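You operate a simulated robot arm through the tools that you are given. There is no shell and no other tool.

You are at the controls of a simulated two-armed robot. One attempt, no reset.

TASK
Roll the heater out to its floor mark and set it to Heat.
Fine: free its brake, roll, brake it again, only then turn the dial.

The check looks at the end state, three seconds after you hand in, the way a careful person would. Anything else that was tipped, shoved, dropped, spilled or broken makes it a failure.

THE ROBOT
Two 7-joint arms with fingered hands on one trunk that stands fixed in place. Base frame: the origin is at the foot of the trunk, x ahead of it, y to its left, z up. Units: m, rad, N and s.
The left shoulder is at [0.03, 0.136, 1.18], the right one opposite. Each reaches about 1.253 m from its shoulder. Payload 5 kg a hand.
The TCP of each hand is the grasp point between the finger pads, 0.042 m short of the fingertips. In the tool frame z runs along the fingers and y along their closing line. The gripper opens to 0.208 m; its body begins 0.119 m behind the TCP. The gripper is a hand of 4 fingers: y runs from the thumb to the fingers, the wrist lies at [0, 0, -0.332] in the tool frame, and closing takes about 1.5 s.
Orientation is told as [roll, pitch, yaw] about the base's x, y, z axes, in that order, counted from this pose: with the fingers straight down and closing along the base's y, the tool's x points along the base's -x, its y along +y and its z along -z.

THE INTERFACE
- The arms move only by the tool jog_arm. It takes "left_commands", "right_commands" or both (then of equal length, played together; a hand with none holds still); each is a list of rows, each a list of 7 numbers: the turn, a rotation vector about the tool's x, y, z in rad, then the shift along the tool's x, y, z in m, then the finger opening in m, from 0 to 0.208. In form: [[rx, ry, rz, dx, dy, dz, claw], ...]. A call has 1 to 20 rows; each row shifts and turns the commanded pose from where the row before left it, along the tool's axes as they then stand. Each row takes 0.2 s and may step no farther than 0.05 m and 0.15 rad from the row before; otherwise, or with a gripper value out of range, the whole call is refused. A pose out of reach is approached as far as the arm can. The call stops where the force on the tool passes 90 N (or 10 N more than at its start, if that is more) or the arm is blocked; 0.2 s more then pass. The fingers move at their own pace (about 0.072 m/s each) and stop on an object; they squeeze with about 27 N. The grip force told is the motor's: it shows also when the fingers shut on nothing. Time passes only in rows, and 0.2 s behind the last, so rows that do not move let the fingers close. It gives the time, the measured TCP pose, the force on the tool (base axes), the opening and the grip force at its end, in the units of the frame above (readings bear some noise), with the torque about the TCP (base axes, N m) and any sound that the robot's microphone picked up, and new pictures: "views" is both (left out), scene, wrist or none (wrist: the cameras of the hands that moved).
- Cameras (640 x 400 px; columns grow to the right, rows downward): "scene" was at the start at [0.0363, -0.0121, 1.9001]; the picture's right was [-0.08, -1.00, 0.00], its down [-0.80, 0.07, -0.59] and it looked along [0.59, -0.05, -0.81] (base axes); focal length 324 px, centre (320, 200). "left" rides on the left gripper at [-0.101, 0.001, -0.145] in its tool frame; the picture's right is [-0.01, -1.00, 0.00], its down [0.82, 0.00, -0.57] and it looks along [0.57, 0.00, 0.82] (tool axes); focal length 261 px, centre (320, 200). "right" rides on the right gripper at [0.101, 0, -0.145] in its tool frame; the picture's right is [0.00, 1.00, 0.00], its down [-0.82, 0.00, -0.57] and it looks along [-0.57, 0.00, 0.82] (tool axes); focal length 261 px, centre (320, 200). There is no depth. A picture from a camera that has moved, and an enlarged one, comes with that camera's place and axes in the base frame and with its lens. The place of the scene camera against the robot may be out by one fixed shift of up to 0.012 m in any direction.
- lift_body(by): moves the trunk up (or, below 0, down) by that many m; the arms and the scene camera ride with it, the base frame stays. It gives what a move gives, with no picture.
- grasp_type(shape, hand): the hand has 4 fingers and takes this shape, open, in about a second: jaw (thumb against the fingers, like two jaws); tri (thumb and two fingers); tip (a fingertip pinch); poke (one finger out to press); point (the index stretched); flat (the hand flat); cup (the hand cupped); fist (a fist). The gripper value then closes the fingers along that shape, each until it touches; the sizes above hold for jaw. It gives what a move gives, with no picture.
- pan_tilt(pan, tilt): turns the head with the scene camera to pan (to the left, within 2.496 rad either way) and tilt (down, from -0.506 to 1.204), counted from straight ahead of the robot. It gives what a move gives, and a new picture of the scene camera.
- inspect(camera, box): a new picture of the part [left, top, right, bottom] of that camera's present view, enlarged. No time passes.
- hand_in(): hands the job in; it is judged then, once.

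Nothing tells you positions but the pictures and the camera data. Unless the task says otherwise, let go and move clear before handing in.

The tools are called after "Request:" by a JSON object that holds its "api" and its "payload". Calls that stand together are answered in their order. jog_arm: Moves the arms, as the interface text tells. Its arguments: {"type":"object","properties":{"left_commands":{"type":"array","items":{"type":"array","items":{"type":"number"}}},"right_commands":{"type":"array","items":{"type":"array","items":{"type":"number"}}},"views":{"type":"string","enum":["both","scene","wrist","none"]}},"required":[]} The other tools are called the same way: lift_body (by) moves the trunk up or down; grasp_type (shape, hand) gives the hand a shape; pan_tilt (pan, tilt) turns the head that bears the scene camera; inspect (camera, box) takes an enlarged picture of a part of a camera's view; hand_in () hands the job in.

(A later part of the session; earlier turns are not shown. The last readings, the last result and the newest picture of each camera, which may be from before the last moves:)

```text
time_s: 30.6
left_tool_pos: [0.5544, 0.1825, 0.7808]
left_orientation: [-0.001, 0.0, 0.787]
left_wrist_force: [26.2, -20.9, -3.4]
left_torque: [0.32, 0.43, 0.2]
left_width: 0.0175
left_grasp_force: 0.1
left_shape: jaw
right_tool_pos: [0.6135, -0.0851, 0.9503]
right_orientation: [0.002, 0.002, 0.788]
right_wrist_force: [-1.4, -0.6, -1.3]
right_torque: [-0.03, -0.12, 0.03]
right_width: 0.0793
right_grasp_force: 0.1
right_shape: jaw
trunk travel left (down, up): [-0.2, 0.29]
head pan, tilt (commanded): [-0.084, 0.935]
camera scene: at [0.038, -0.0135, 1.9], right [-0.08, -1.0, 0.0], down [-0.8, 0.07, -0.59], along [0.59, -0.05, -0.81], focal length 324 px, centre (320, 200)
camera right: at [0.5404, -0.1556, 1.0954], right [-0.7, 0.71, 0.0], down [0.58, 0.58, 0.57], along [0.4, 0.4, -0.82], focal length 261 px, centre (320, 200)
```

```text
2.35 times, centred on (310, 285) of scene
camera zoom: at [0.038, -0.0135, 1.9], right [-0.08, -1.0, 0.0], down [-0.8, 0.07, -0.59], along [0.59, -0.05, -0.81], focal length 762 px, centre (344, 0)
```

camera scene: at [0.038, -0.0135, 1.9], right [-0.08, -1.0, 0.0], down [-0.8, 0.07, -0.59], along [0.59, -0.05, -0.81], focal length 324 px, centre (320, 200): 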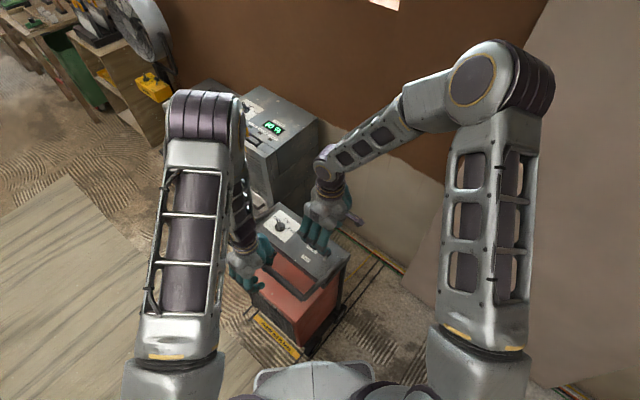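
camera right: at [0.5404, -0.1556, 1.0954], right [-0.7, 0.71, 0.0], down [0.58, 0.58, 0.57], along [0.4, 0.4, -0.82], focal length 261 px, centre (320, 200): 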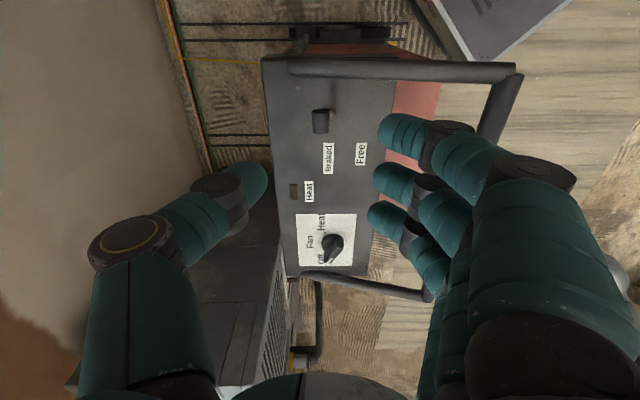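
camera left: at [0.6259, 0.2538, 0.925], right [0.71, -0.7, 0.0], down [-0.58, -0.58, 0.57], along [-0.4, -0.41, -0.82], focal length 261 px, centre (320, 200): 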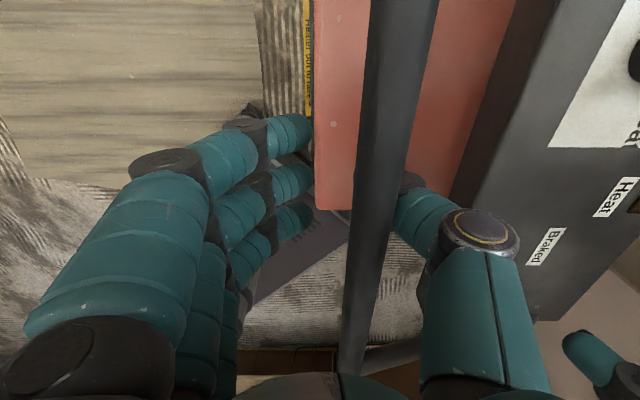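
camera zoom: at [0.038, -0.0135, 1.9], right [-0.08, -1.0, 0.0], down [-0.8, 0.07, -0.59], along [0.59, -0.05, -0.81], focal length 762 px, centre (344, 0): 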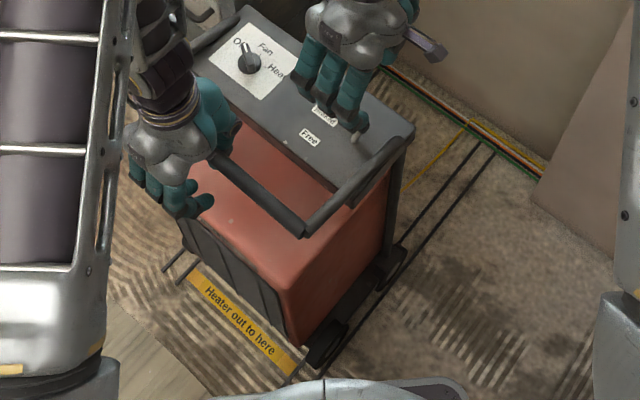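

The lever leans back to Braked again and the heater hasn't moved, with its front at the strip. I'll look closely at the dial before letting go of the handle.

Request:
{"api": "inspect", "payload": {"camera": "right", "box": [290, 205, 370, 275]}}

Request:
{"api": "inspect", "payload": {"camera": "scene", "box": [260, 200, 320, 245]}}

Request:
{"api": "inspect", "payload": {"camera": "left", "box": [480, 0, 640, 160]}}

```text
5.71 times, centred on (330, 240) of right
camera zoom: at [0.5404, -0.1556, 1.0954], right [-0.7, 0.71, 0.0], down [0.58, 0.58, 0.57], along [0.4, 0.4, -0.82], focal length 1489 px, centre (263, -29)
```

zoom: 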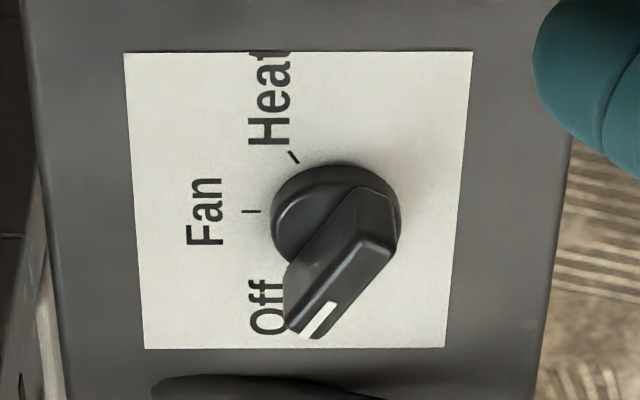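

```text
8.89 times, centred on (290, 222) of scene
camera zoom: at [0.038, -0.0135, 1.9], right [-0.08, -1.0, 0.0], down [-0.8, 0.07, -0.59], along [0.59, -0.05, -0.81], focal length 2880 px, centre (587, 0)
```

zoom: 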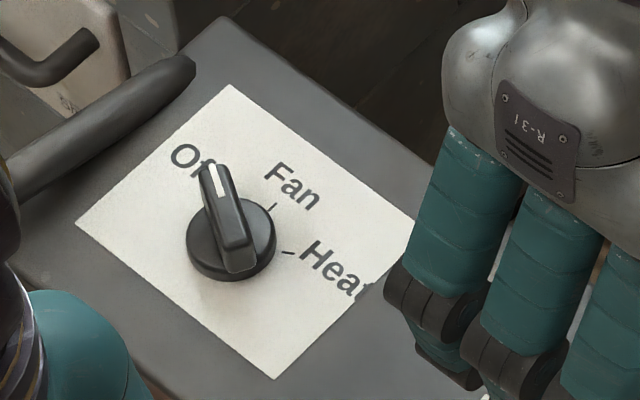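

```text
2.50 times, centred on (560, 80) of left
camera zoom: at [0.6256, 0.2538, 0.9251], right [0.71, -0.7, 0.0], down [-0.58, -0.58, 0.57], along [-0.4, -0.41, -0.82], focal length 652 px, centre (-280, 500)
```

zoom: 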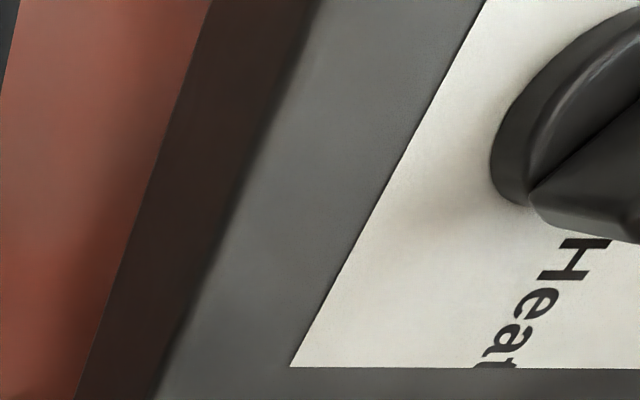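

The dial's centre is near (0.758, 0.094), with its pointer top at z≈0.79. Heat is about 120° clockwise from Off. First I'll relax the left hand's pull, open it, and lift it off the bar.

Request:
{"api": "jog_arm", "payload": {"left_commands": [[0, 0, 0, 0, -0.004, 0, 0.01], [0, 0, 0, 0, -0.004, 0, 0.01], [0, 0, 0, 0, -0.004, 0, 0.02], [0, 0, 0, 0, 0, 0, 0.03], [0, 0, 0, 0, 0, 0, 0.05], [0, 0, 0, 0, 0, 0, 0.07], [0, 0, 0, 0, 0, 0, 0.07]], "views": "both"}}

Request:
{"api": "inspect", "payload": {"camera": "right", "box": [210, 30, 430, 250]}}

```text
time_s: 32.2
left_tool_pos: [0.5599, 0.1748, 0.7792]
left_orientation: [0.001, 0.001, 0.788]
left_wrist_force: [-0.7, -0.6, -0.4]
left_torque: [-0.05, 0.04, 0.01]
left_width: 0.0692
left_grasp_force: 0.1
left_shape: jaw
right_tool_pos: [0.6119, -0.0826, 0.9513]
right_orientation: [-0.001, 0.001, 0.785]
right_wrist_force: [0.0, 0.7, -0.2]
right_torque: [-0.03, 0.0, -0.04]
right_width: 0.0795
right_grasp_force: 0.1
right_shape: jaw
trunk travel left (down, up): [-0.2, 0.29]
head pan, tilt (commanded): [-0.084, 0.935]
camera scene: at [0.0363, -0.0118, 1.9001], right [-0.08, -1.0, 0.0], down [-0.8, 0.07, -0.59], along [0.59, -0.05, -0.81], focal length 324 px, centre (320, 200)
camera left: at [0.6326, 0.2463, 0.9245], right [0.71, -0.7, 0.0], down [-0.58, -0.58, 0.57], along [-0.4, -0.41, -0.82], focal length 261 px, centre (320, 200)
```

scene: 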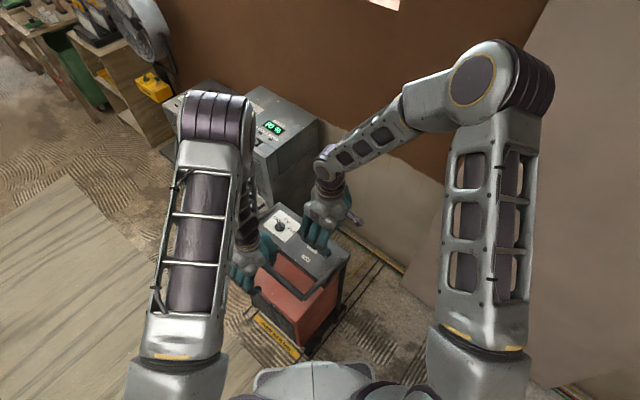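
left: 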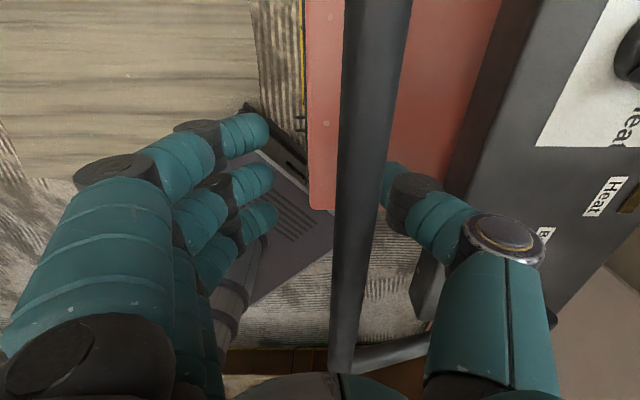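

```text
1.82 times, centred on (320, 140) of right
camera zoom: at [0.5399, -0.1546, 1.0958], right [-0.7, 0.71, 0.0], down [0.58, 0.58, 0.57], along [0.41, 0.4, -0.82], focal length 474 px, centre (320, 309)
```

zoom: 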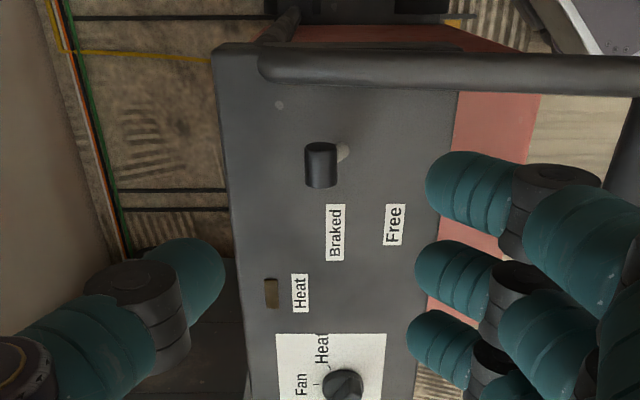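

The heater stays put with no one pulling. I'll centre the left hand around the bar and then lift it straight up and clear.

Request:
{"api": "jog_arm", "payload": {"left_commands": [[0, 0, 0, 0, -0.012, 0, 0.075], [0, 0, 0, 0, -0.012, 0, 0.075], [0, 0, 0, 0, 0, -0.03, 0.075], [0, 0, 0, 0, 0, -0.04, 0.075], [0, 0, 0, 0, 0, -0.045, 0.075], [0, 0, 0, 0, 0, -0.045, 0.075], [0, 0, 0, 0, 0, -0.045, 0.075], [0, 0, 0, 0, 0, -0.045, 0.075]], "views": "both"}}

```text
time_s: 34.0
left_tool_pos: [0.5765, 0.1582, 1.0321]
left_orientation: [0.001, -0.001, 0.787]
left_wrist_force: [-0.2, -0.3, 0.2]
left_torque: [-0.05, -0.15, 0.0]
left_width: 0.0747
left_grasp_force: 0.2
left_shape: jaw
right_tool_pos: [0.611, -0.0839, 0.952]
right_orientation: [0.0, -0.001, 0.785]
right_wrist_force: [-0.6, -0.3, 0.3]
right_torque: [0.05, -0.1, 0.0]
right_width: 0.0796
right_grasp_force: 0.0
right_shape: jaw
trunk travel left (down, up): [-0.2, 0.29]
head pan, tilt (commanded): [-0.084, 0.935]
camera scene: at [0.0342, -0.0122, 1.9002], right [-0.08, -1.0, 0.0], down [-0.8, 0.07, -0.59], along [0.59, -0.05, -0.8], focal length 324 px, centre (320, 200)
camera left: at [0.6488, 0.2291, 1.1753], right [0.71, -0.7, 0.0], down [-0.58, -0.58, 0.57], along [-0.4, -0.41, -0.82], focal length 261 px, centre (320, 200)
```

scene: 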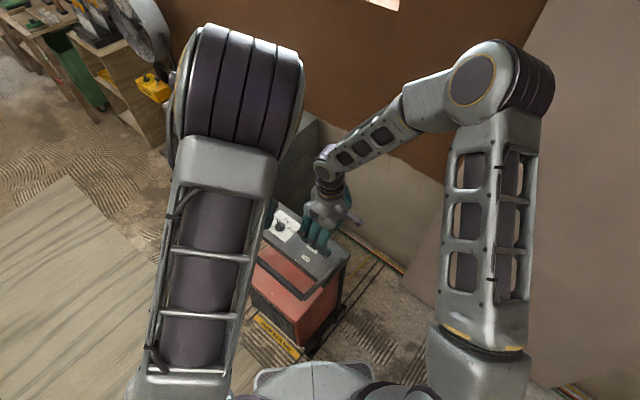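
left: 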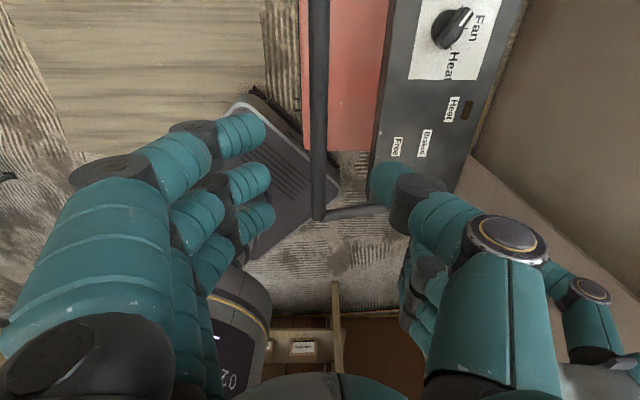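

The left hand is clear of the bar. I'll move it off to the left so the right hand can work the dial and the scene camera can see the mark.

Request:
{"api": "jog_arm", "payload": {"left_commands": [[0, 0, 0, -0.026, 0.032, 0, 0.075], [0, 0, 0, -0.026, 0.032, 0, 0.075], [0, 0, 0, -0.026, 0.032, 0, 0.075], [0, 0, 0, -0.026, 0.032, 0, 0.075], [0, 0, 0, -0.026, 0.032, 0, 0.075], [0, 0, 0, -0.026, 0.032, 0, 0.075], [0, 0, 0, -0.026, 0.032, 0, 0.075]], "views": "scene"}}

Request:
{"api": "inspect", "payload": {"camera": "scene", "box": [210, 190, 390, 380]}}

Request:
{"api": "inspect", "payload": {"camera": "scene", "box": [230, 285, 350, 370]}}

```text
time_s: 35.6
left_tool_pos: [0.5479, 0.4467, 1.0285]
left_orientation: [0.001, 0.002, 0.785]
left_wrist_force: [0.6, 0.6, 0.6]
left_torque: [-0.04, 0.03, -0.02]
left_width: 0.0751
left_grasp_force: 0.0
left_shape: jaw
right_tool_pos: [0.611, -0.0826, 0.9516]
right_orientation: [0.0, -0.001, 0.784]
right_wrist_force: [0.1, 1.9, 0.2]
right_torque: [-0.14, -0.02, 0.0]
right_width: 0.0794
right_grasp_force: 0.1
right_shape: jaw
trunk travel left (down, up): [-0.2, 0.29]
head pan, tilt (commanded): [-0.084, 0.935]
camera scene: at [0.0365, -0.01, 1.9001], right [-0.08, -1.0, 0.0], down [-0.8, 0.07, -0.59], along [0.59, -0.05, -0.81], focal length 324 px, centre (320, 200)
```

scene: 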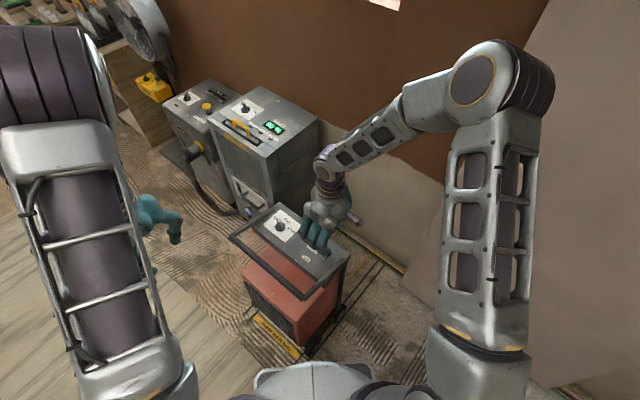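

```text
2.11 times, centred on (300, 285) of scene
camera zoom: at [0.0365, -0.01, 1.9001], right [-0.08, -1.0, 0.0], down [-0.8, 0.07, -0.59], along [0.59, -0.05, -0.81], focal length 682 px, centre (362, 21)
```

zoom: 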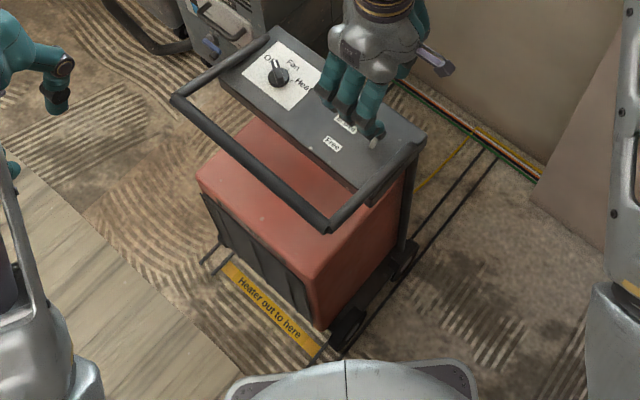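

```text
4.71 times, centred on (290, 328) of scene
camera zoom: at [0.0365, -0.01, 1.9001], right [-0.08, -1.0, 0.0], down [-0.8, 0.07, -0.59], along [0.59, -0.05, -0.81], focal length 1525 px, centre (461, -400)
```

zoom: 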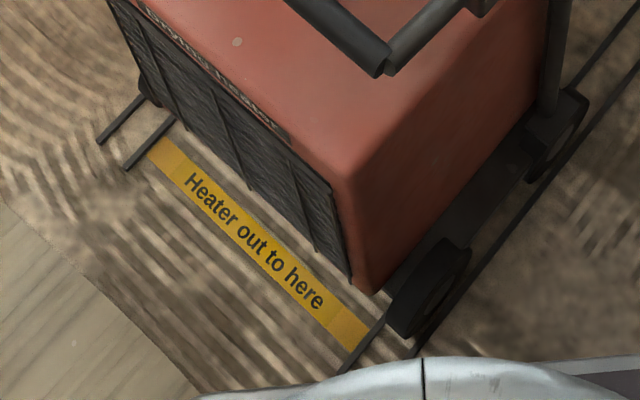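

The heater front sits parallel to the strip, right up against it, and is braked. Now I'll bring the right hand above the dial with its closing line across the pointer (yaw ≈ 12°).

Request:
{"api": "jog_arm", "payload": {"right_commands": [[0, 0, 0.144, 0, 0, 0, 0.08], [0, 0, 0.144, 0, 0, 0, 0.08], [0, 0, 0.144, 0, 0, 0, 0.08], [0, 0, 0.143, 0, 0, 0, 0.08], [0, 0, 0, -0.0301, 0.0237, -0.003, 0.06], [0, 0, 0, -0.0301, 0.0237, -0.003, 0.06], [0, 0, 0, -0.0301, 0.0237, -0.003, 0.06], [0, 0, 0, -0.0301, 0.0237, -0.003, 0.06], [0, 0, 0, -0.0301, 0.0237, -0.003, 0.06], [0, 0, 0, -0.0301, 0.0237, -0.003, 0.06]], "views": "both"}}

Request:
{"api": "inspect", "payload": {"camera": "right", "box": [220, 60, 440, 260]}}

```text
time_s: 37.8
left_tool_pos: [0.5485, 0.4445, 1.0275]
left_orientation: [0.001, 0.002, 0.786]
left_wrist_force: [0.5, 0.1, 0.5]
left_torque: [-0.1, 0.02, 0.01]
left_width: 0.075
left_grasp_force: 0.1
left_shape: jaw
right_tool_pos: [0.761, 0.0976, 0.9683]
right_orientation: [-0.002, 0.003, 0.213]
right_wrist_force: [0.6, -0.6, -0.9]
right_torque: [0.0, 0.09, 0.03]
right_width: 0.0604
right_grasp_force: 0.1
right_shape: jaw
trunk travel left (down, up): [-0.2, 0.29]
head pan, tilt (commanded): [-0.084, 0.935]
camera scene: at [0.0372, -0.0102, 1.9], right [-0.08, -1.0, 0.0], down [-0.8, 0.07, -0.59], along [0.59, -0.05, -0.81], focal length 324 px, centre (320, 200)
camera right: at [0.6614, 0.0765, 1.1126], right [-0.2, 0.98, 0.0], down [0.8, 0.17, 0.57], along [0.56, 0.12, -0.82], focal length 261 px, centre (320, 200)
```

scene: 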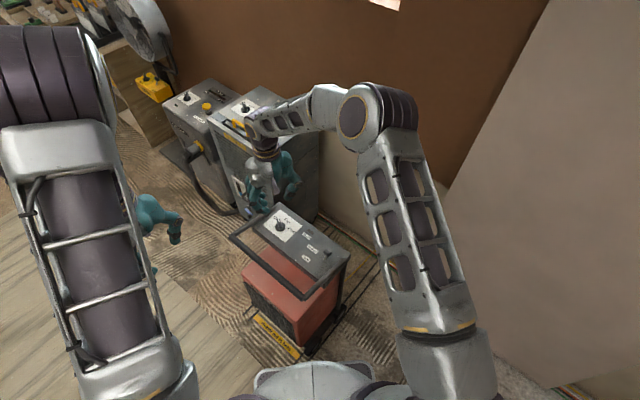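
right: 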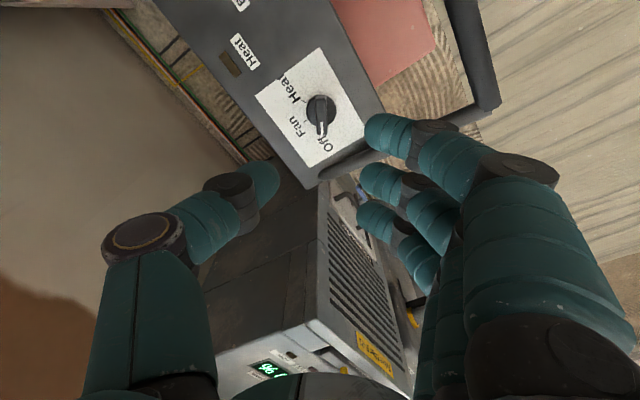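

```text
2.00 times, centred on (330, 160) of right
camera zoom: at [0.6614, 0.0765, 1.1126], right [-0.2, 0.98, 0.0], down [0.8, 0.17, 0.57], along [0.56, 0.12, -0.82], focal length 521 px, centre (300, 280)
```

zoom: 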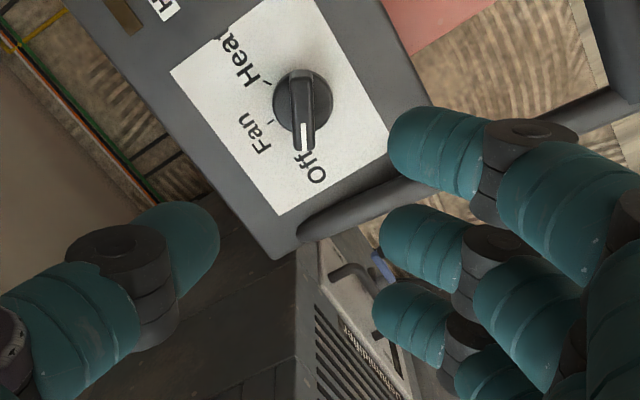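

The pointer lines up with the hand and the dial centre is right below the TCP. Before gripping, I'll check in the air that the wrist can turn the needed 120° clockwise.

Request:
{"api": "jog_arm", "payload": {"right_commands": [[0, 0, 0.145, 0, 0, 0, 0.06], [0, 0, 0.145, 0, 0, 0, 0.06], [0, 0, 0.145, 0, 0, 0, 0.06], [0, 0, 0.145, 0, 0, 0, 0.06], [0, 0, 0.145, 0, 0, 0, 0.06], [0, 0, 0.145, 0, 0, 0, 0.06], [0, 0, 0.145, 0, 0, 0, 0.06], [0, 0, 0.145, 0, 0, 0, 0.06], [0, 0, 0.145, 0, 0, 0, 0.06], [0, 0, 0.145, 0, 0, 0, 0.06], [0, 0, 0.145, 0, 0, 0, 0.06], [0, 0, 0.145, 0, 0, 0, 0.06], [0, 0, 0.145, 0, 0, 0, 0.06], [0, 0, 0.145, 0, 0, 0, 0.06], [0, 0, 0.145, 0, 0, 0, 0.06]], "views": "both"}}

```text
time_s: 41.0
left_tool_pos: [0.5469, 0.4452, 1.0285]
left_orientation: [0.0, 0.0, 0.785]
left_wrist_force: [-0.2, 0.2, -0.2]
left_torque: [0.0, 0.01, 0.02]
left_width: 0.075
left_grasp_force: 0.0
left_shape: jaw
right_tool_pos: [0.7598, 0.0945, 0.9685]
right_orientation: [0.0, 0.001, -1.968]
right_wrist_force: [0.0, -0.5, 0.1]
right_torque: [0.01, -0.03, -0.01]
right_width: 0.0603
right_grasp_force: 0.1
right_shape: jaw
trunk travel left (down, up): [-0.2, 0.29]
head pan, tilt (commanded): [-0.084, 0.935]
camera scene: at [0.0362, -0.0117, 1.9001], right [-0.08, -1.0, 0.0], down [-0.8, 0.07, -0.59], along [0.59, -0.05, -0.81], focal length 324 px, centre (320, 200)
camera right: at [0.7982, 0.1868, 1.1129], right [0.92, -0.39, 0.0], down [-0.32, -0.76, 0.57], along [-0.22, -0.53, -0.82], focal length 261 px, centre (320, 200)
```

scene: 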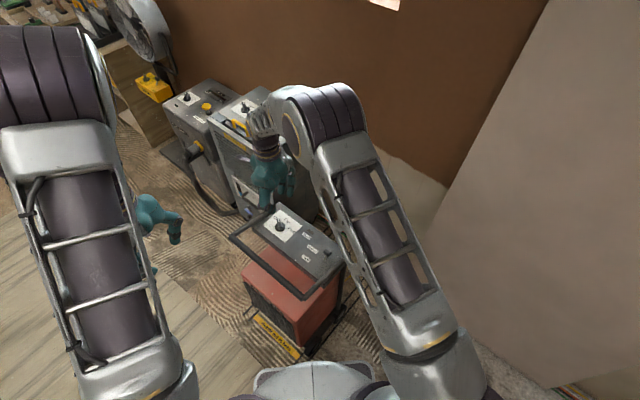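
right: 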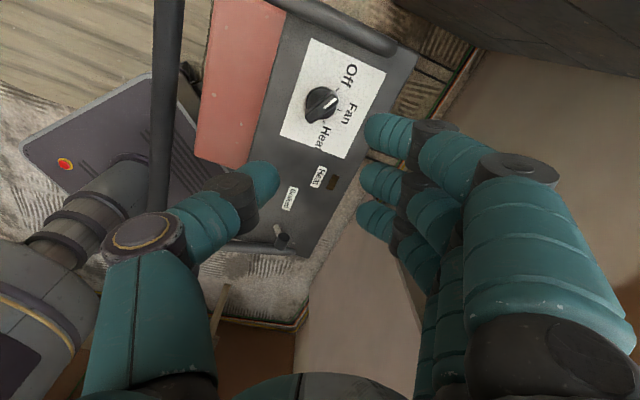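

The wrist can make the whole turn. This view also shows the dial well, so I'll zoom in to measure the Off and Heat directions.

Request:
{"api": "inspect", "payload": {"camera": "right", "box": [275, 40, 395, 160]}}

Request:
{"api": "inspect", "payload": {"camera": "scene", "box": [255, 200, 325, 250]}}

```text
3.33 times, centred on (335, 100) of right
camera zoom: at [0.7982, 0.1868, 1.1129], right [0.92, -0.39, 0.0], down [-0.32, -0.76, 0.57], along [-0.22, -0.53, -0.82], focal length 869 px, centre (270, 533)
```

zoom: 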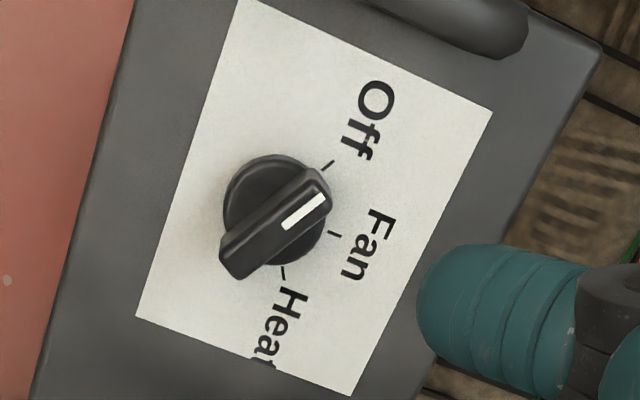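

```text
8.00 times, centred on (290, 225) of scene
camera zoom: at [0.0362, -0.0117, 1.9001], right [-0.08, -1.0, 0.0], down [-0.8, 0.07, -0.59], along [0.59, -0.05, -0.81], focal length 2592 px, centre (560, 0)
```

zoom: 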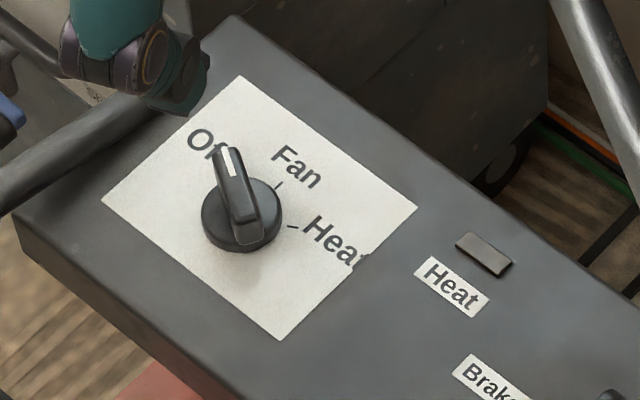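

The three dial marks are 60° apart: Off at yaw +15°, Fan at −45°, Heat at −105°. The dial axis is near (0.7635, 0.100) and the pointer top is at z≈0.78. I'll rotate back to +15°, line up slightly toward the pointer tip and descend partway.

Request:
{"api": "jog_arm", "payload": {"right_commands": [[0, 0, -0.1486, 0, 0, 0, 0.06], [0, 0, -0.1486, 0, 0, 0, 0.06], [0, 0, -0.1486, 0, 0, 0, 0.06], [0, 0, -0.1486, 0, 0, 0, 0.06], [0, 0, -0.1486, 0, 0, 0, 0.06], [0, 0, -0.1486, 0, 0, 0, 0.06], [0, 0, -0.1486, 0, 0, 0, 0.06], [0, 0, -0.1486, 0, 0, 0, 0.06], [0, 0, -0.1486, 0, 0, 0, 0.06], [0, 0, -0.1486, 0, 0, 0, 0.06], [0, 0, -0.1486, 0, 0, 0, 0.06], [0, 0, -0.1486, 0, 0, 0, 0.06], [0, 0, -0.1486, 0, 0, 0, 0.06], [0, 0, -0.1486, 0, 0, 0, 0.06], [0, 0, -0.1486, 0, 0, 0, 0.06], [0, 0, 0, -0.016, 0.0043, 0.02, 0.06], [0, 0, 0, 0, 0, 0.04, 0.06], [0, 0, 0, 0, 0, 0.04, 0.06]], "views": "both"}}

Request:
{"api": "inspect", "payload": {"camera": "right", "box": [220, 60, 440, 260]}}

Request:
{"api": "inspect", "payload": {"camera": "scene", "box": [240, 170, 340, 250]}}

```text
time_s: 44.8
left_tool_pos: [0.5475, 0.4456, 1.0286]
left_orientation: [0.001, 0.003, 0.786]
left_wrist_force: [0.9, 0.5, -0.1]
left_torque: [-0.09, 0.09, 0.02]
left_width: 0.0749
left_grasp_force: 0.0
left_shape: jaw
right_tool_pos: [0.7752, 0.1022, 0.8668]
right_orientation: [0.0, -0.001, 0.263]
right_wrist_force: [1.1, 0.0, 1.0]
right_torque: [-0.03, 0.2, -0.01]
right_width: 0.0602
right_grasp_force: 0.1
right_shape: jaw
trunk travel left (down, up): [-0.2, 0.29]
head pan, tilt (commanded): [-0.084, 0.935]
camera scene: at [0.038, -0.0111, 1.9], right [-0.08, -1.0, 0.0], down [-0.8, 0.07, -0.59], along [0.59, -0.05, -0.81], focal length 324 px, centre (320, 200)
camera right: at [0.6767, 0.0758, 1.0121], right [-0.26, 0.97, 0.0], down [0.79, 0.21, 0.57], along [0.55, 0.15, -0.82], focal length 261 px, centre (320, 200)
```

scene: 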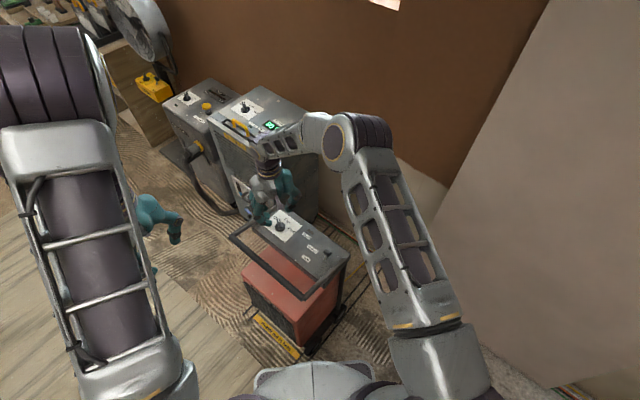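
right: 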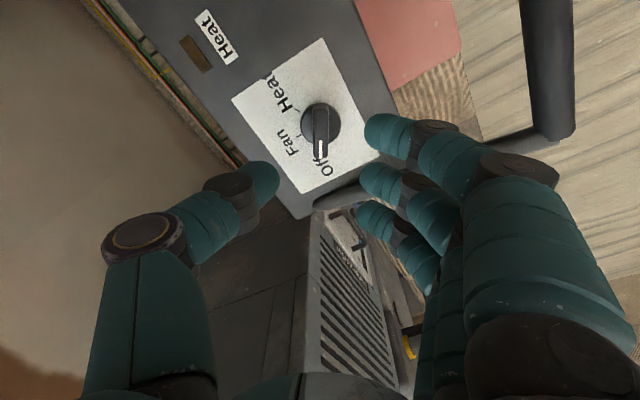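

```text
2.00 times, centred on (330, 160) of right
camera zoom: at [0.6767, 0.0758, 1.0121], right [-0.26, 0.97, 0.0], down [0.79, 0.21, 0.57], along [0.55, 0.15, -0.82], focal length 521 px, centre (300, 280)
```

zoom: 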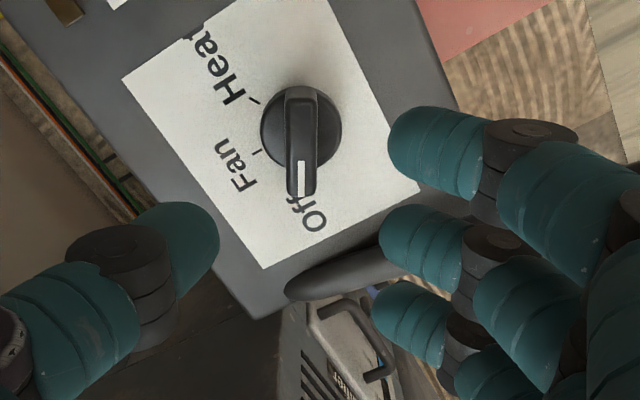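

```text
5.00 times, centred on (290, 210) of scene
camera zoom: at [0.038, -0.0111, 1.9], right [-0.08, -1.0, 0.0], down [-0.8, 0.07, -0.59], along [0.59, -0.05, -0.81], focal length 1620 px, centre (470, 150)
```

zoom: 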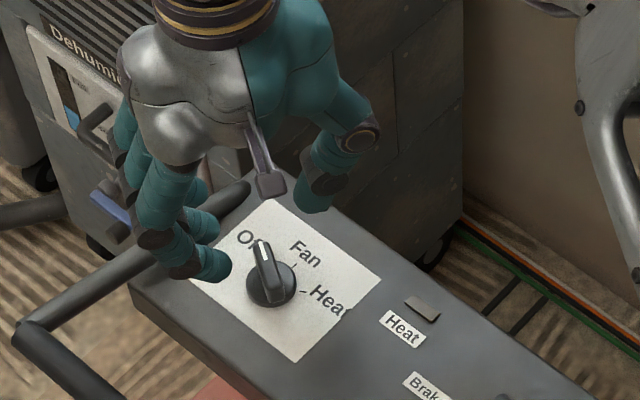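

The pointer is aligned with the hand. I'll shift 2.4 cm toward the pointer's back so thumb and far finger act as a turning couple and stay clear of the side bar, then descend to pointer height.

Request:
{"api": "jog_arm", "payload": {"right_commands": [[0, 0, 0, 0.024, 0, 0, 0.06], [0, 0, 0, 0, 0, 0.025, 0.06], [0, 0, 0, 0, 0, 0.025, 0.06]], "views": "wrist"}}

Request:
{"api": "inspect", "payload": {"camera": "right", "box": [220, 60, 440, 260]}}

Request:
{"api": "inspect", "payload": {"camera": "scene", "box": [240, 170, 340, 250]}}

```text
time_s: 45.6
left_tool_pos: [0.5464, 0.4452, 1.0286]
left_orientation: [0.0, 0.001, 0.786]
left_wrist_force: [0.3, -0.2, -0.5]
left_torque: [0.01, -0.06, -0.03]
left_width: 0.0751
left_grasp_force: 0.0
left_shape: jaw
right_tool_pos: [0.7513, 0.0954, 0.8193]
right_orientation: [0.001, 0.0, 0.264]
right_wrist_force: [1.0, -0.6, 0.7]
right_torque: [-0.01, 0.08, 0.02]
right_width: 0.0603
right_grasp_force: 0.0
right_shape: jaw
trunk travel left (down, up): [-0.2, 0.29]
head pan, tilt (commanded): [-0.084, 0.935]
camera right: at [0.6521, 0.0695, 0.9637], right [-0.26, 0.97, 0.0], down [0.79, 0.21, 0.57], along [0.55, 0.15, -0.82], focal length 261 px, centre (320, 200)
```

right: 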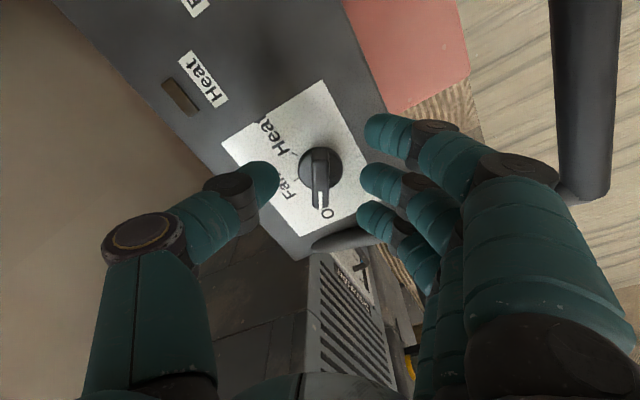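

```text
2.00 times, centred on (330, 160) of right
camera zoom: at [0.6521, 0.0695, 0.9637], right [-0.26, 0.97, 0.0], down [0.79, 0.21, 0.57], along [0.55, 0.15, -0.82], focal length 521 px, centre (300, 280)
```

zoom: 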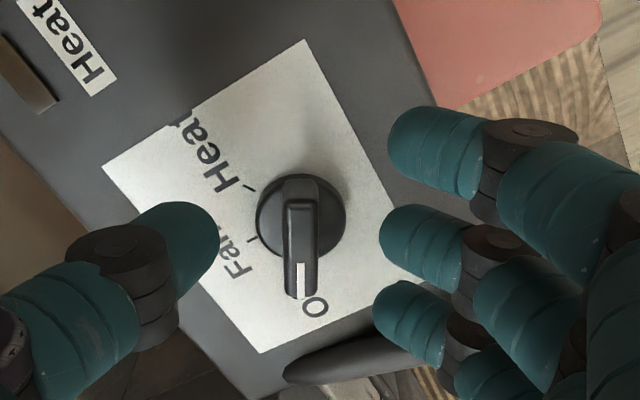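

```text
5.00 times, centred on (290, 210) of scene
camera zoom: at [0.036, -0.0121, 1.9001], right [-0.08, -1.0, 0.0], down [-0.8, 0.07, -0.59], along [0.59, -0.05, -0.81], focal length 1620 px, centre (470, 150)
```

zoom: 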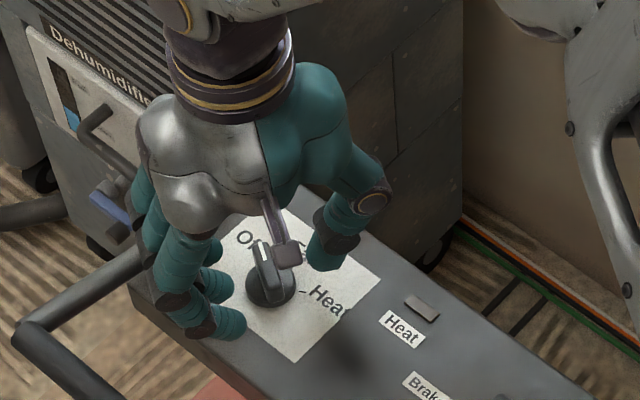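

Fingertips are at pointer height. I'll shift 6 mm further toward the pointer's back, lower 1 cm, and close gently.

Request:
{"api": "jog_arm", "payload": {"right_commands": [[0, 0, 0, 0.006, 0, 0.005, 0.06], [0, 0, 0, 0, 0, 0.005, 0.06], [0, 0, 0, 0, 0, 0, 0.045], [0, 0, 0, 0, 0, 0, 0.035]], "views": "wrist"}}

Request:
{"api": "inspect", "payload": {"camera": "right", "box": [220, 60, 440, 260]}}

```text
time_s: 46.6
left_tool_pos: [0.5473, 0.4437, 1.0285]
left_orientation: [-0.001, 0.0, 0.787]
left_wrist_force: [-0.8, -0.9, -0.2]
left_torque: [0.01, 0.03, -0.02]
left_width: 0.0748
left_grasp_force: 0.1
left_shape: jaw
right_tool_pos: [0.7448, 0.0945, 0.8085]
right_orientation: [0.001, 0.0, 0.263]
right_wrist_force: [0.3, 0.8, 0.1]
right_torque: [-0.01, 0.02, -0.02]
right_width: 0.0357
right_grasp_force: 0.1
right_shape: jaw
trunk travel left (down, up): [-0.2, 0.29]
head pan, tilt (commanded): [-0.084, 0.935]
camera right: at [0.6466, 0.0682, 0.9533], right [-0.26, 0.97, 0.0], down [0.79, 0.21, 0.57], along [0.55, 0.15, -0.82], focal length 261 px, centre (320, 200)
```

right: 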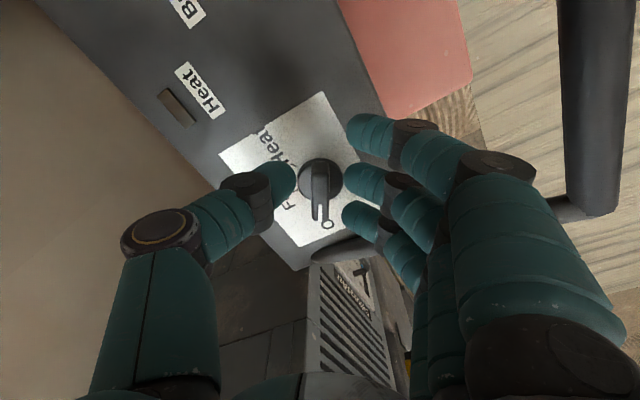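

```text
2.00 times, centred on (330, 160) of right
camera zoom: at [0.6466, 0.0682, 0.9533], right [-0.26, 0.97, 0.0], down [0.79, 0.21, 0.57], along [0.55, 0.15, -0.82], focal length 521 px, centre (300, 280)
```

zoom: 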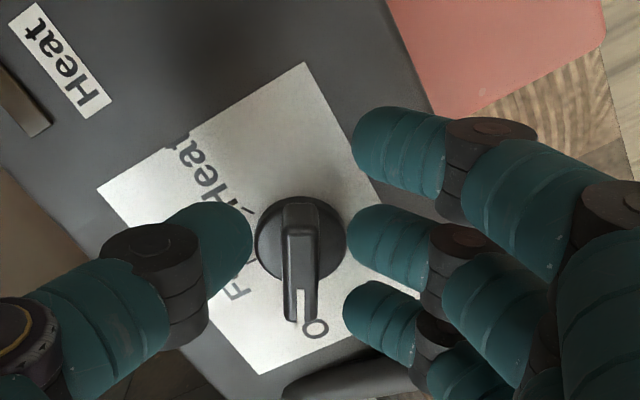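

Thumb and middle finger straddle the pointer's back half, and the far finger is beside its tip. Closing now.

Request:
{"api": "jog_arm", "payload": {"right_commands": [[0, 0, 0, 0, 0, 0, 0.025], [0, 0, 0, 0, 0, 0, 0.018], [0, 0, 0, 0, 0, 0, 0.01], [0, 0, 0, 0, 0, 0, 0.01], [0, 0, 0, 0, 0, 0, 0.01]], "views": "wrist"}}

Request:
{"api": "inspect", "payload": {"camera": "right", "box": [220, 60, 440, 260]}}

Request:
{"api": "inspect", "payload": {"camera": "scene", "box": [240, 170, 340, 250]}}

```text
time_s: 47.8
left_tool_pos: [0.5463, 0.4454, 1.0278]
left_orientation: [0.0, -0.001, 0.786]
left_wrist_force: [0.0, 0.0, 0.1]
left_torque: [0.01, -0.01, 0.0]
left_width: 0.0749
left_grasp_force: 0.0
left_shape: jaw
right_tool_pos: [0.7448, 0.094, 0.8085]
right_orientation: [0.0, 0.0, 0.264]
right_wrist_force: [-0.1, 1.1, -2.6]
right_torque: [0.1, 0.06, 0.02]
right_width: 0.004
right_grasp_force: 27.2
right_shape: jaw
trunk travel left (down, up): [-0.2, 0.29]
head pan, tilt (commanded): [-0.084, 0.935]
camera right: at [0.6467, 0.0683, 0.9531], right [-0.26, 0.97, 0.0], down [0.79, 0.21, 0.57], along [0.55, 0.15, -0.82], focal length 261 px, centre (320, 200)
```

right: 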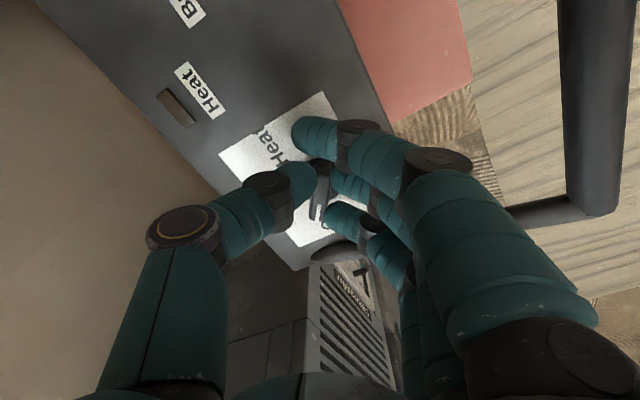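

```text
2.00 times, centred on (330, 160) of right
camera zoom: at [0.6467, 0.0683, 0.9531], right [-0.26, 0.97, 0.0], down [0.79, 0.21, 0.57], along [0.55, 0.15, -0.82], focal length 521 px, centre (300, 280)
```

zoom: 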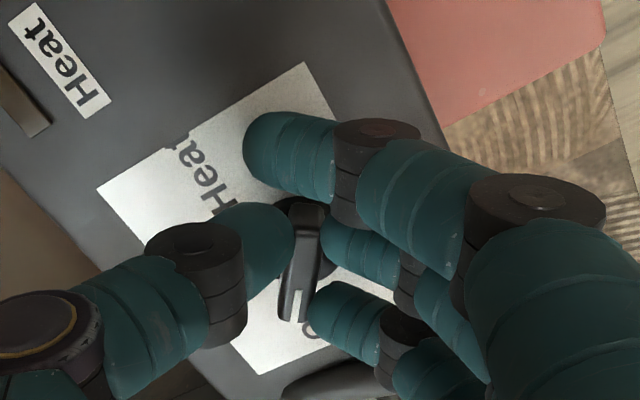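

```text
5.00 times, centred on (290, 210) of scene
camera zoom: at [0.0367, -0.0117, 1.9], right [-0.08, -1.0, 0.0], down [-0.8, 0.07, -0.59], along [0.59, -0.05, -0.81], focal length 1620 px, centre (470, 150)
```

zoom: 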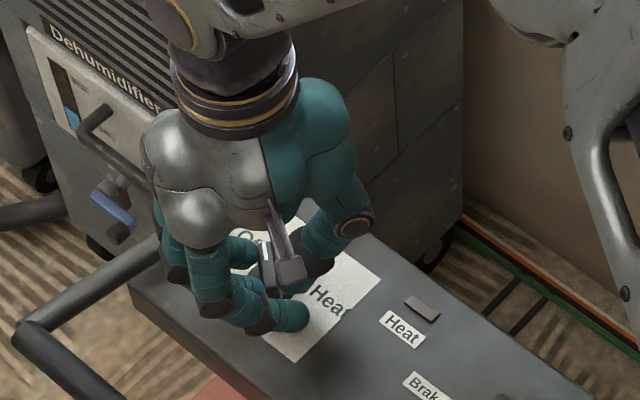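

The pinch already turned the pointer a few degrees clockwise, in the right direction. I'll now rotate the hand clockwise around the dial axis, about 48° first.

Request:
{"api": "jog_arm", "payload": {"right_commands": [[0, 0, 0.14, 0, 0.002, 0, 0.01], [0, 0, 0.14, 0, 0.002, 0, 0.01], [0, 0, 0.14, 0, 0.002, 0, 0.01], [0, 0, 0.14, 0, 0.002, 0, 0.01], [0, 0, 0.14, 0, 0.002, 0, 0.01], [0, 0, 0.14, 0, 0.002, 0, 0.01]], "views": "both"}}

Request:
{"api": "inspect", "payload": {"camera": "right", "box": [220, 60, 440, 260]}}

Request:
{"api": "inspect", "payload": {"camera": "scene", "box": [240, 170, 340, 250]}}

```text
time_s: 49.2
left_tool_pos: [0.5479, 0.4462, 1.0287]
left_orientation: [0.001, 0.0, 0.786]
left_wrist_force: [0.0, 0.3, -0.4]
left_torque: [-0.01, 0.0, 0.01]
left_width: 0.0748
left_grasp_force: 0.1
left_shape: jaw
right_tool_pos: [0.7462, 0.1067, 0.8083]
right_orientation: [0.001, -0.001, -0.576]
right_wrist_force: [2.2, 11.9, 2.7]
right_torque: [0.46, -0.11, 0.22]
right_width: 0.0032
right_grasp_force: 27.0
right_shape: jaw
trunk travel left (down, up): [-0.2, 0.29]
head pan, tilt (commanded): [-0.084, 0.935]
camera scene: at [0.0362, -0.0106, 1.9001], right [-0.08, -1.0, 0.0], down [-0.8, 0.07, -0.59], along [0.59, -0.05, -0.81], focal length 324 px, centre (320, 200)
camera right: at [0.6615, 0.1629, 0.9535], right [0.55, 0.83, 0.0], down [0.68, -0.45, 0.57], along [0.48, -0.31, -0.82], focal length 261 px, centre (320, 200)
```

scene: 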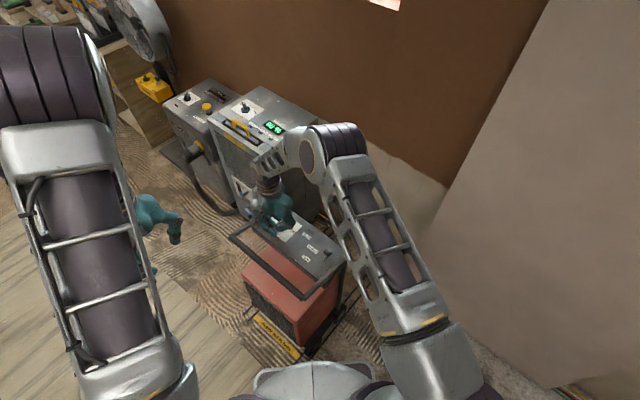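
right: 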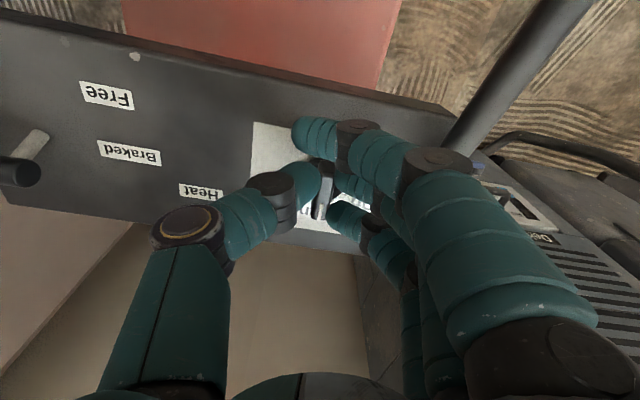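

```text
2.00 times, centred on (330, 160) of right
camera zoom: at [0.6615, 0.1629, 0.9535], right [0.55, 0.83, 0.0], down [0.68, -0.45, 0.57], along [0.48, -0.31, -0.82], focal length 521 px, centre (300, 280)
```

zoom: 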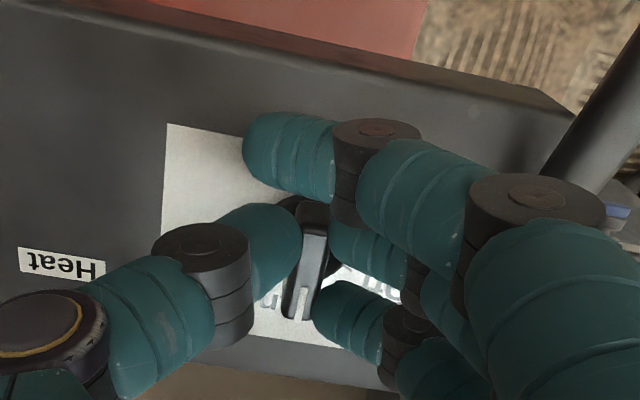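

```text
5.00 times, centred on (290, 210) of scene
camera zoom: at [0.0362, -0.0106, 1.9001], right [-0.08, -1.0, 0.0], down [-0.8, 0.07, -0.59], along [0.59, -0.05, -0.81], focal length 1620 px, centre (470, 150)
```

zoom: 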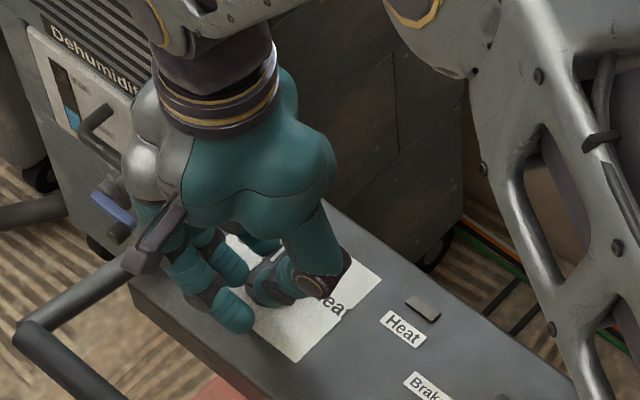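

The dial is turning with the hand, now around Fan, with a small side force. I'll use a slightly larger orbit and continue clockwise toward Heat.

Request:
{"api": "jog_arm", "payload": {"right_commands": [[0, 0, 0.14, 0.001, 0.004, 0, 0.01], [0, 0, 0.14, 0, 0.0026, 0, 0.01], [0, 0, 0.14, 0, 0.0026, 0, 0.01], [0, 0, 0.14, 0, 0.0026, 0, 0.01], [0, 0, 0.14, 0, 0.0026, 0, 0.01]], "views": "both"}}

Request:
{"api": "inspect", "payload": {"camera": "right", "box": [220, 60, 440, 260]}}

Request:
{"api": "inspect", "payload": {"camera": "scene", "box": [240, 170, 340, 250]}}

```text
time_s: 50.4
left_tool_pos: [0.5466, 0.4453, 1.0288]
left_orientation: [0.001, 0.001, 0.787]
left_wrist_force: [0.3, 0.3, -0.8]
left_torque: [0.0, 0.01, -0.02]
left_width: 0.075
left_grasp_force: 0.0
left_shape: jaw
right_tool_pos: [0.756, 0.1165, 0.808]
right_orientation: [0.003, 0.0, -1.278]
right_wrist_force: [6.4, 7.2, 7.6]
right_torque: [0.24, -0.33, 0.16]
right_width: 0.0033
right_grasp_force: 26.9
right_shape: jaw
trunk travel left (down, up): [-0.2, 0.29]
head pan, tilt (commanded): [-0.084, 0.935]
camera scene: at [0.0361, -0.0112, 1.9002], right [-0.08, -1.0, 0.0], down [-0.8, 0.07, -0.59], along [0.59, -0.05, -0.81], focal length 324 px, centre (320, 200)
camera right: at [0.7267, 0.2134, 0.9533], right [0.96, 0.28, 0.0], down [0.23, -0.79, 0.57], along [0.16, -0.55, -0.82], focal length 261 px, centre (320, 200)
```

scene: 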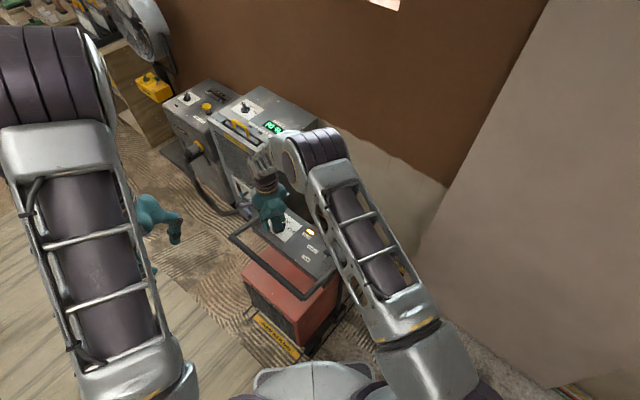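
right: 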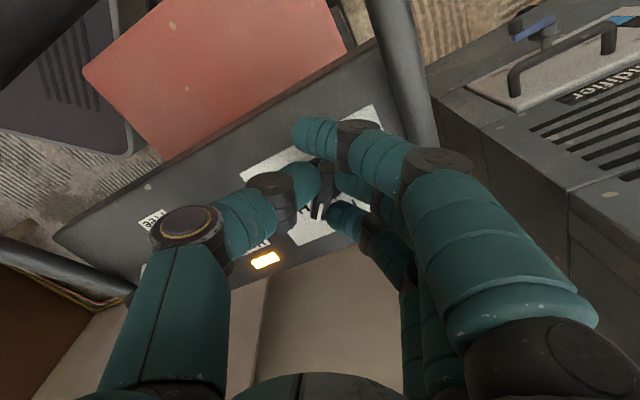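

```text
2.00 times, centred on (330, 160) of right
camera zoom: at [0.7267, 0.2134, 0.9533], right [0.96, 0.28, 0.0], down [0.23, -0.79, 0.57], along [0.16, -0.55, -0.82], focal length 521 px, centre (300, 280)
```

zoom: 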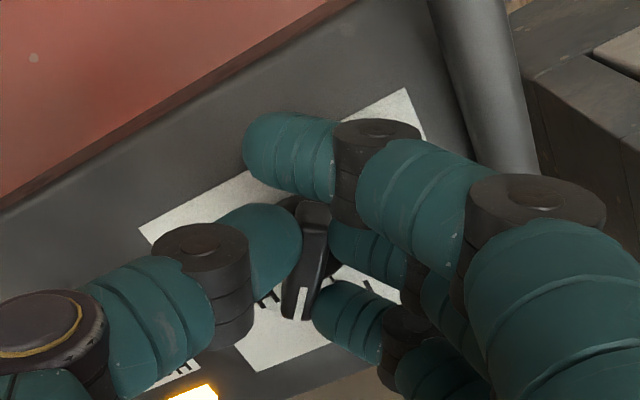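

```text
5.00 times, centred on (290, 210) of scene
camera zoom: at [0.0361, -0.0112, 1.9002], right [-0.08, -1.0, 0.0], down [-0.8, 0.07, -0.59], along [0.59, -0.05, -0.81], focal length 1620 px, centre (470, 150)
```

zoom: 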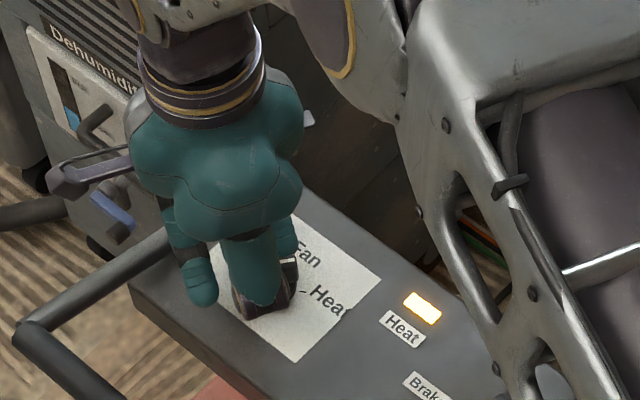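

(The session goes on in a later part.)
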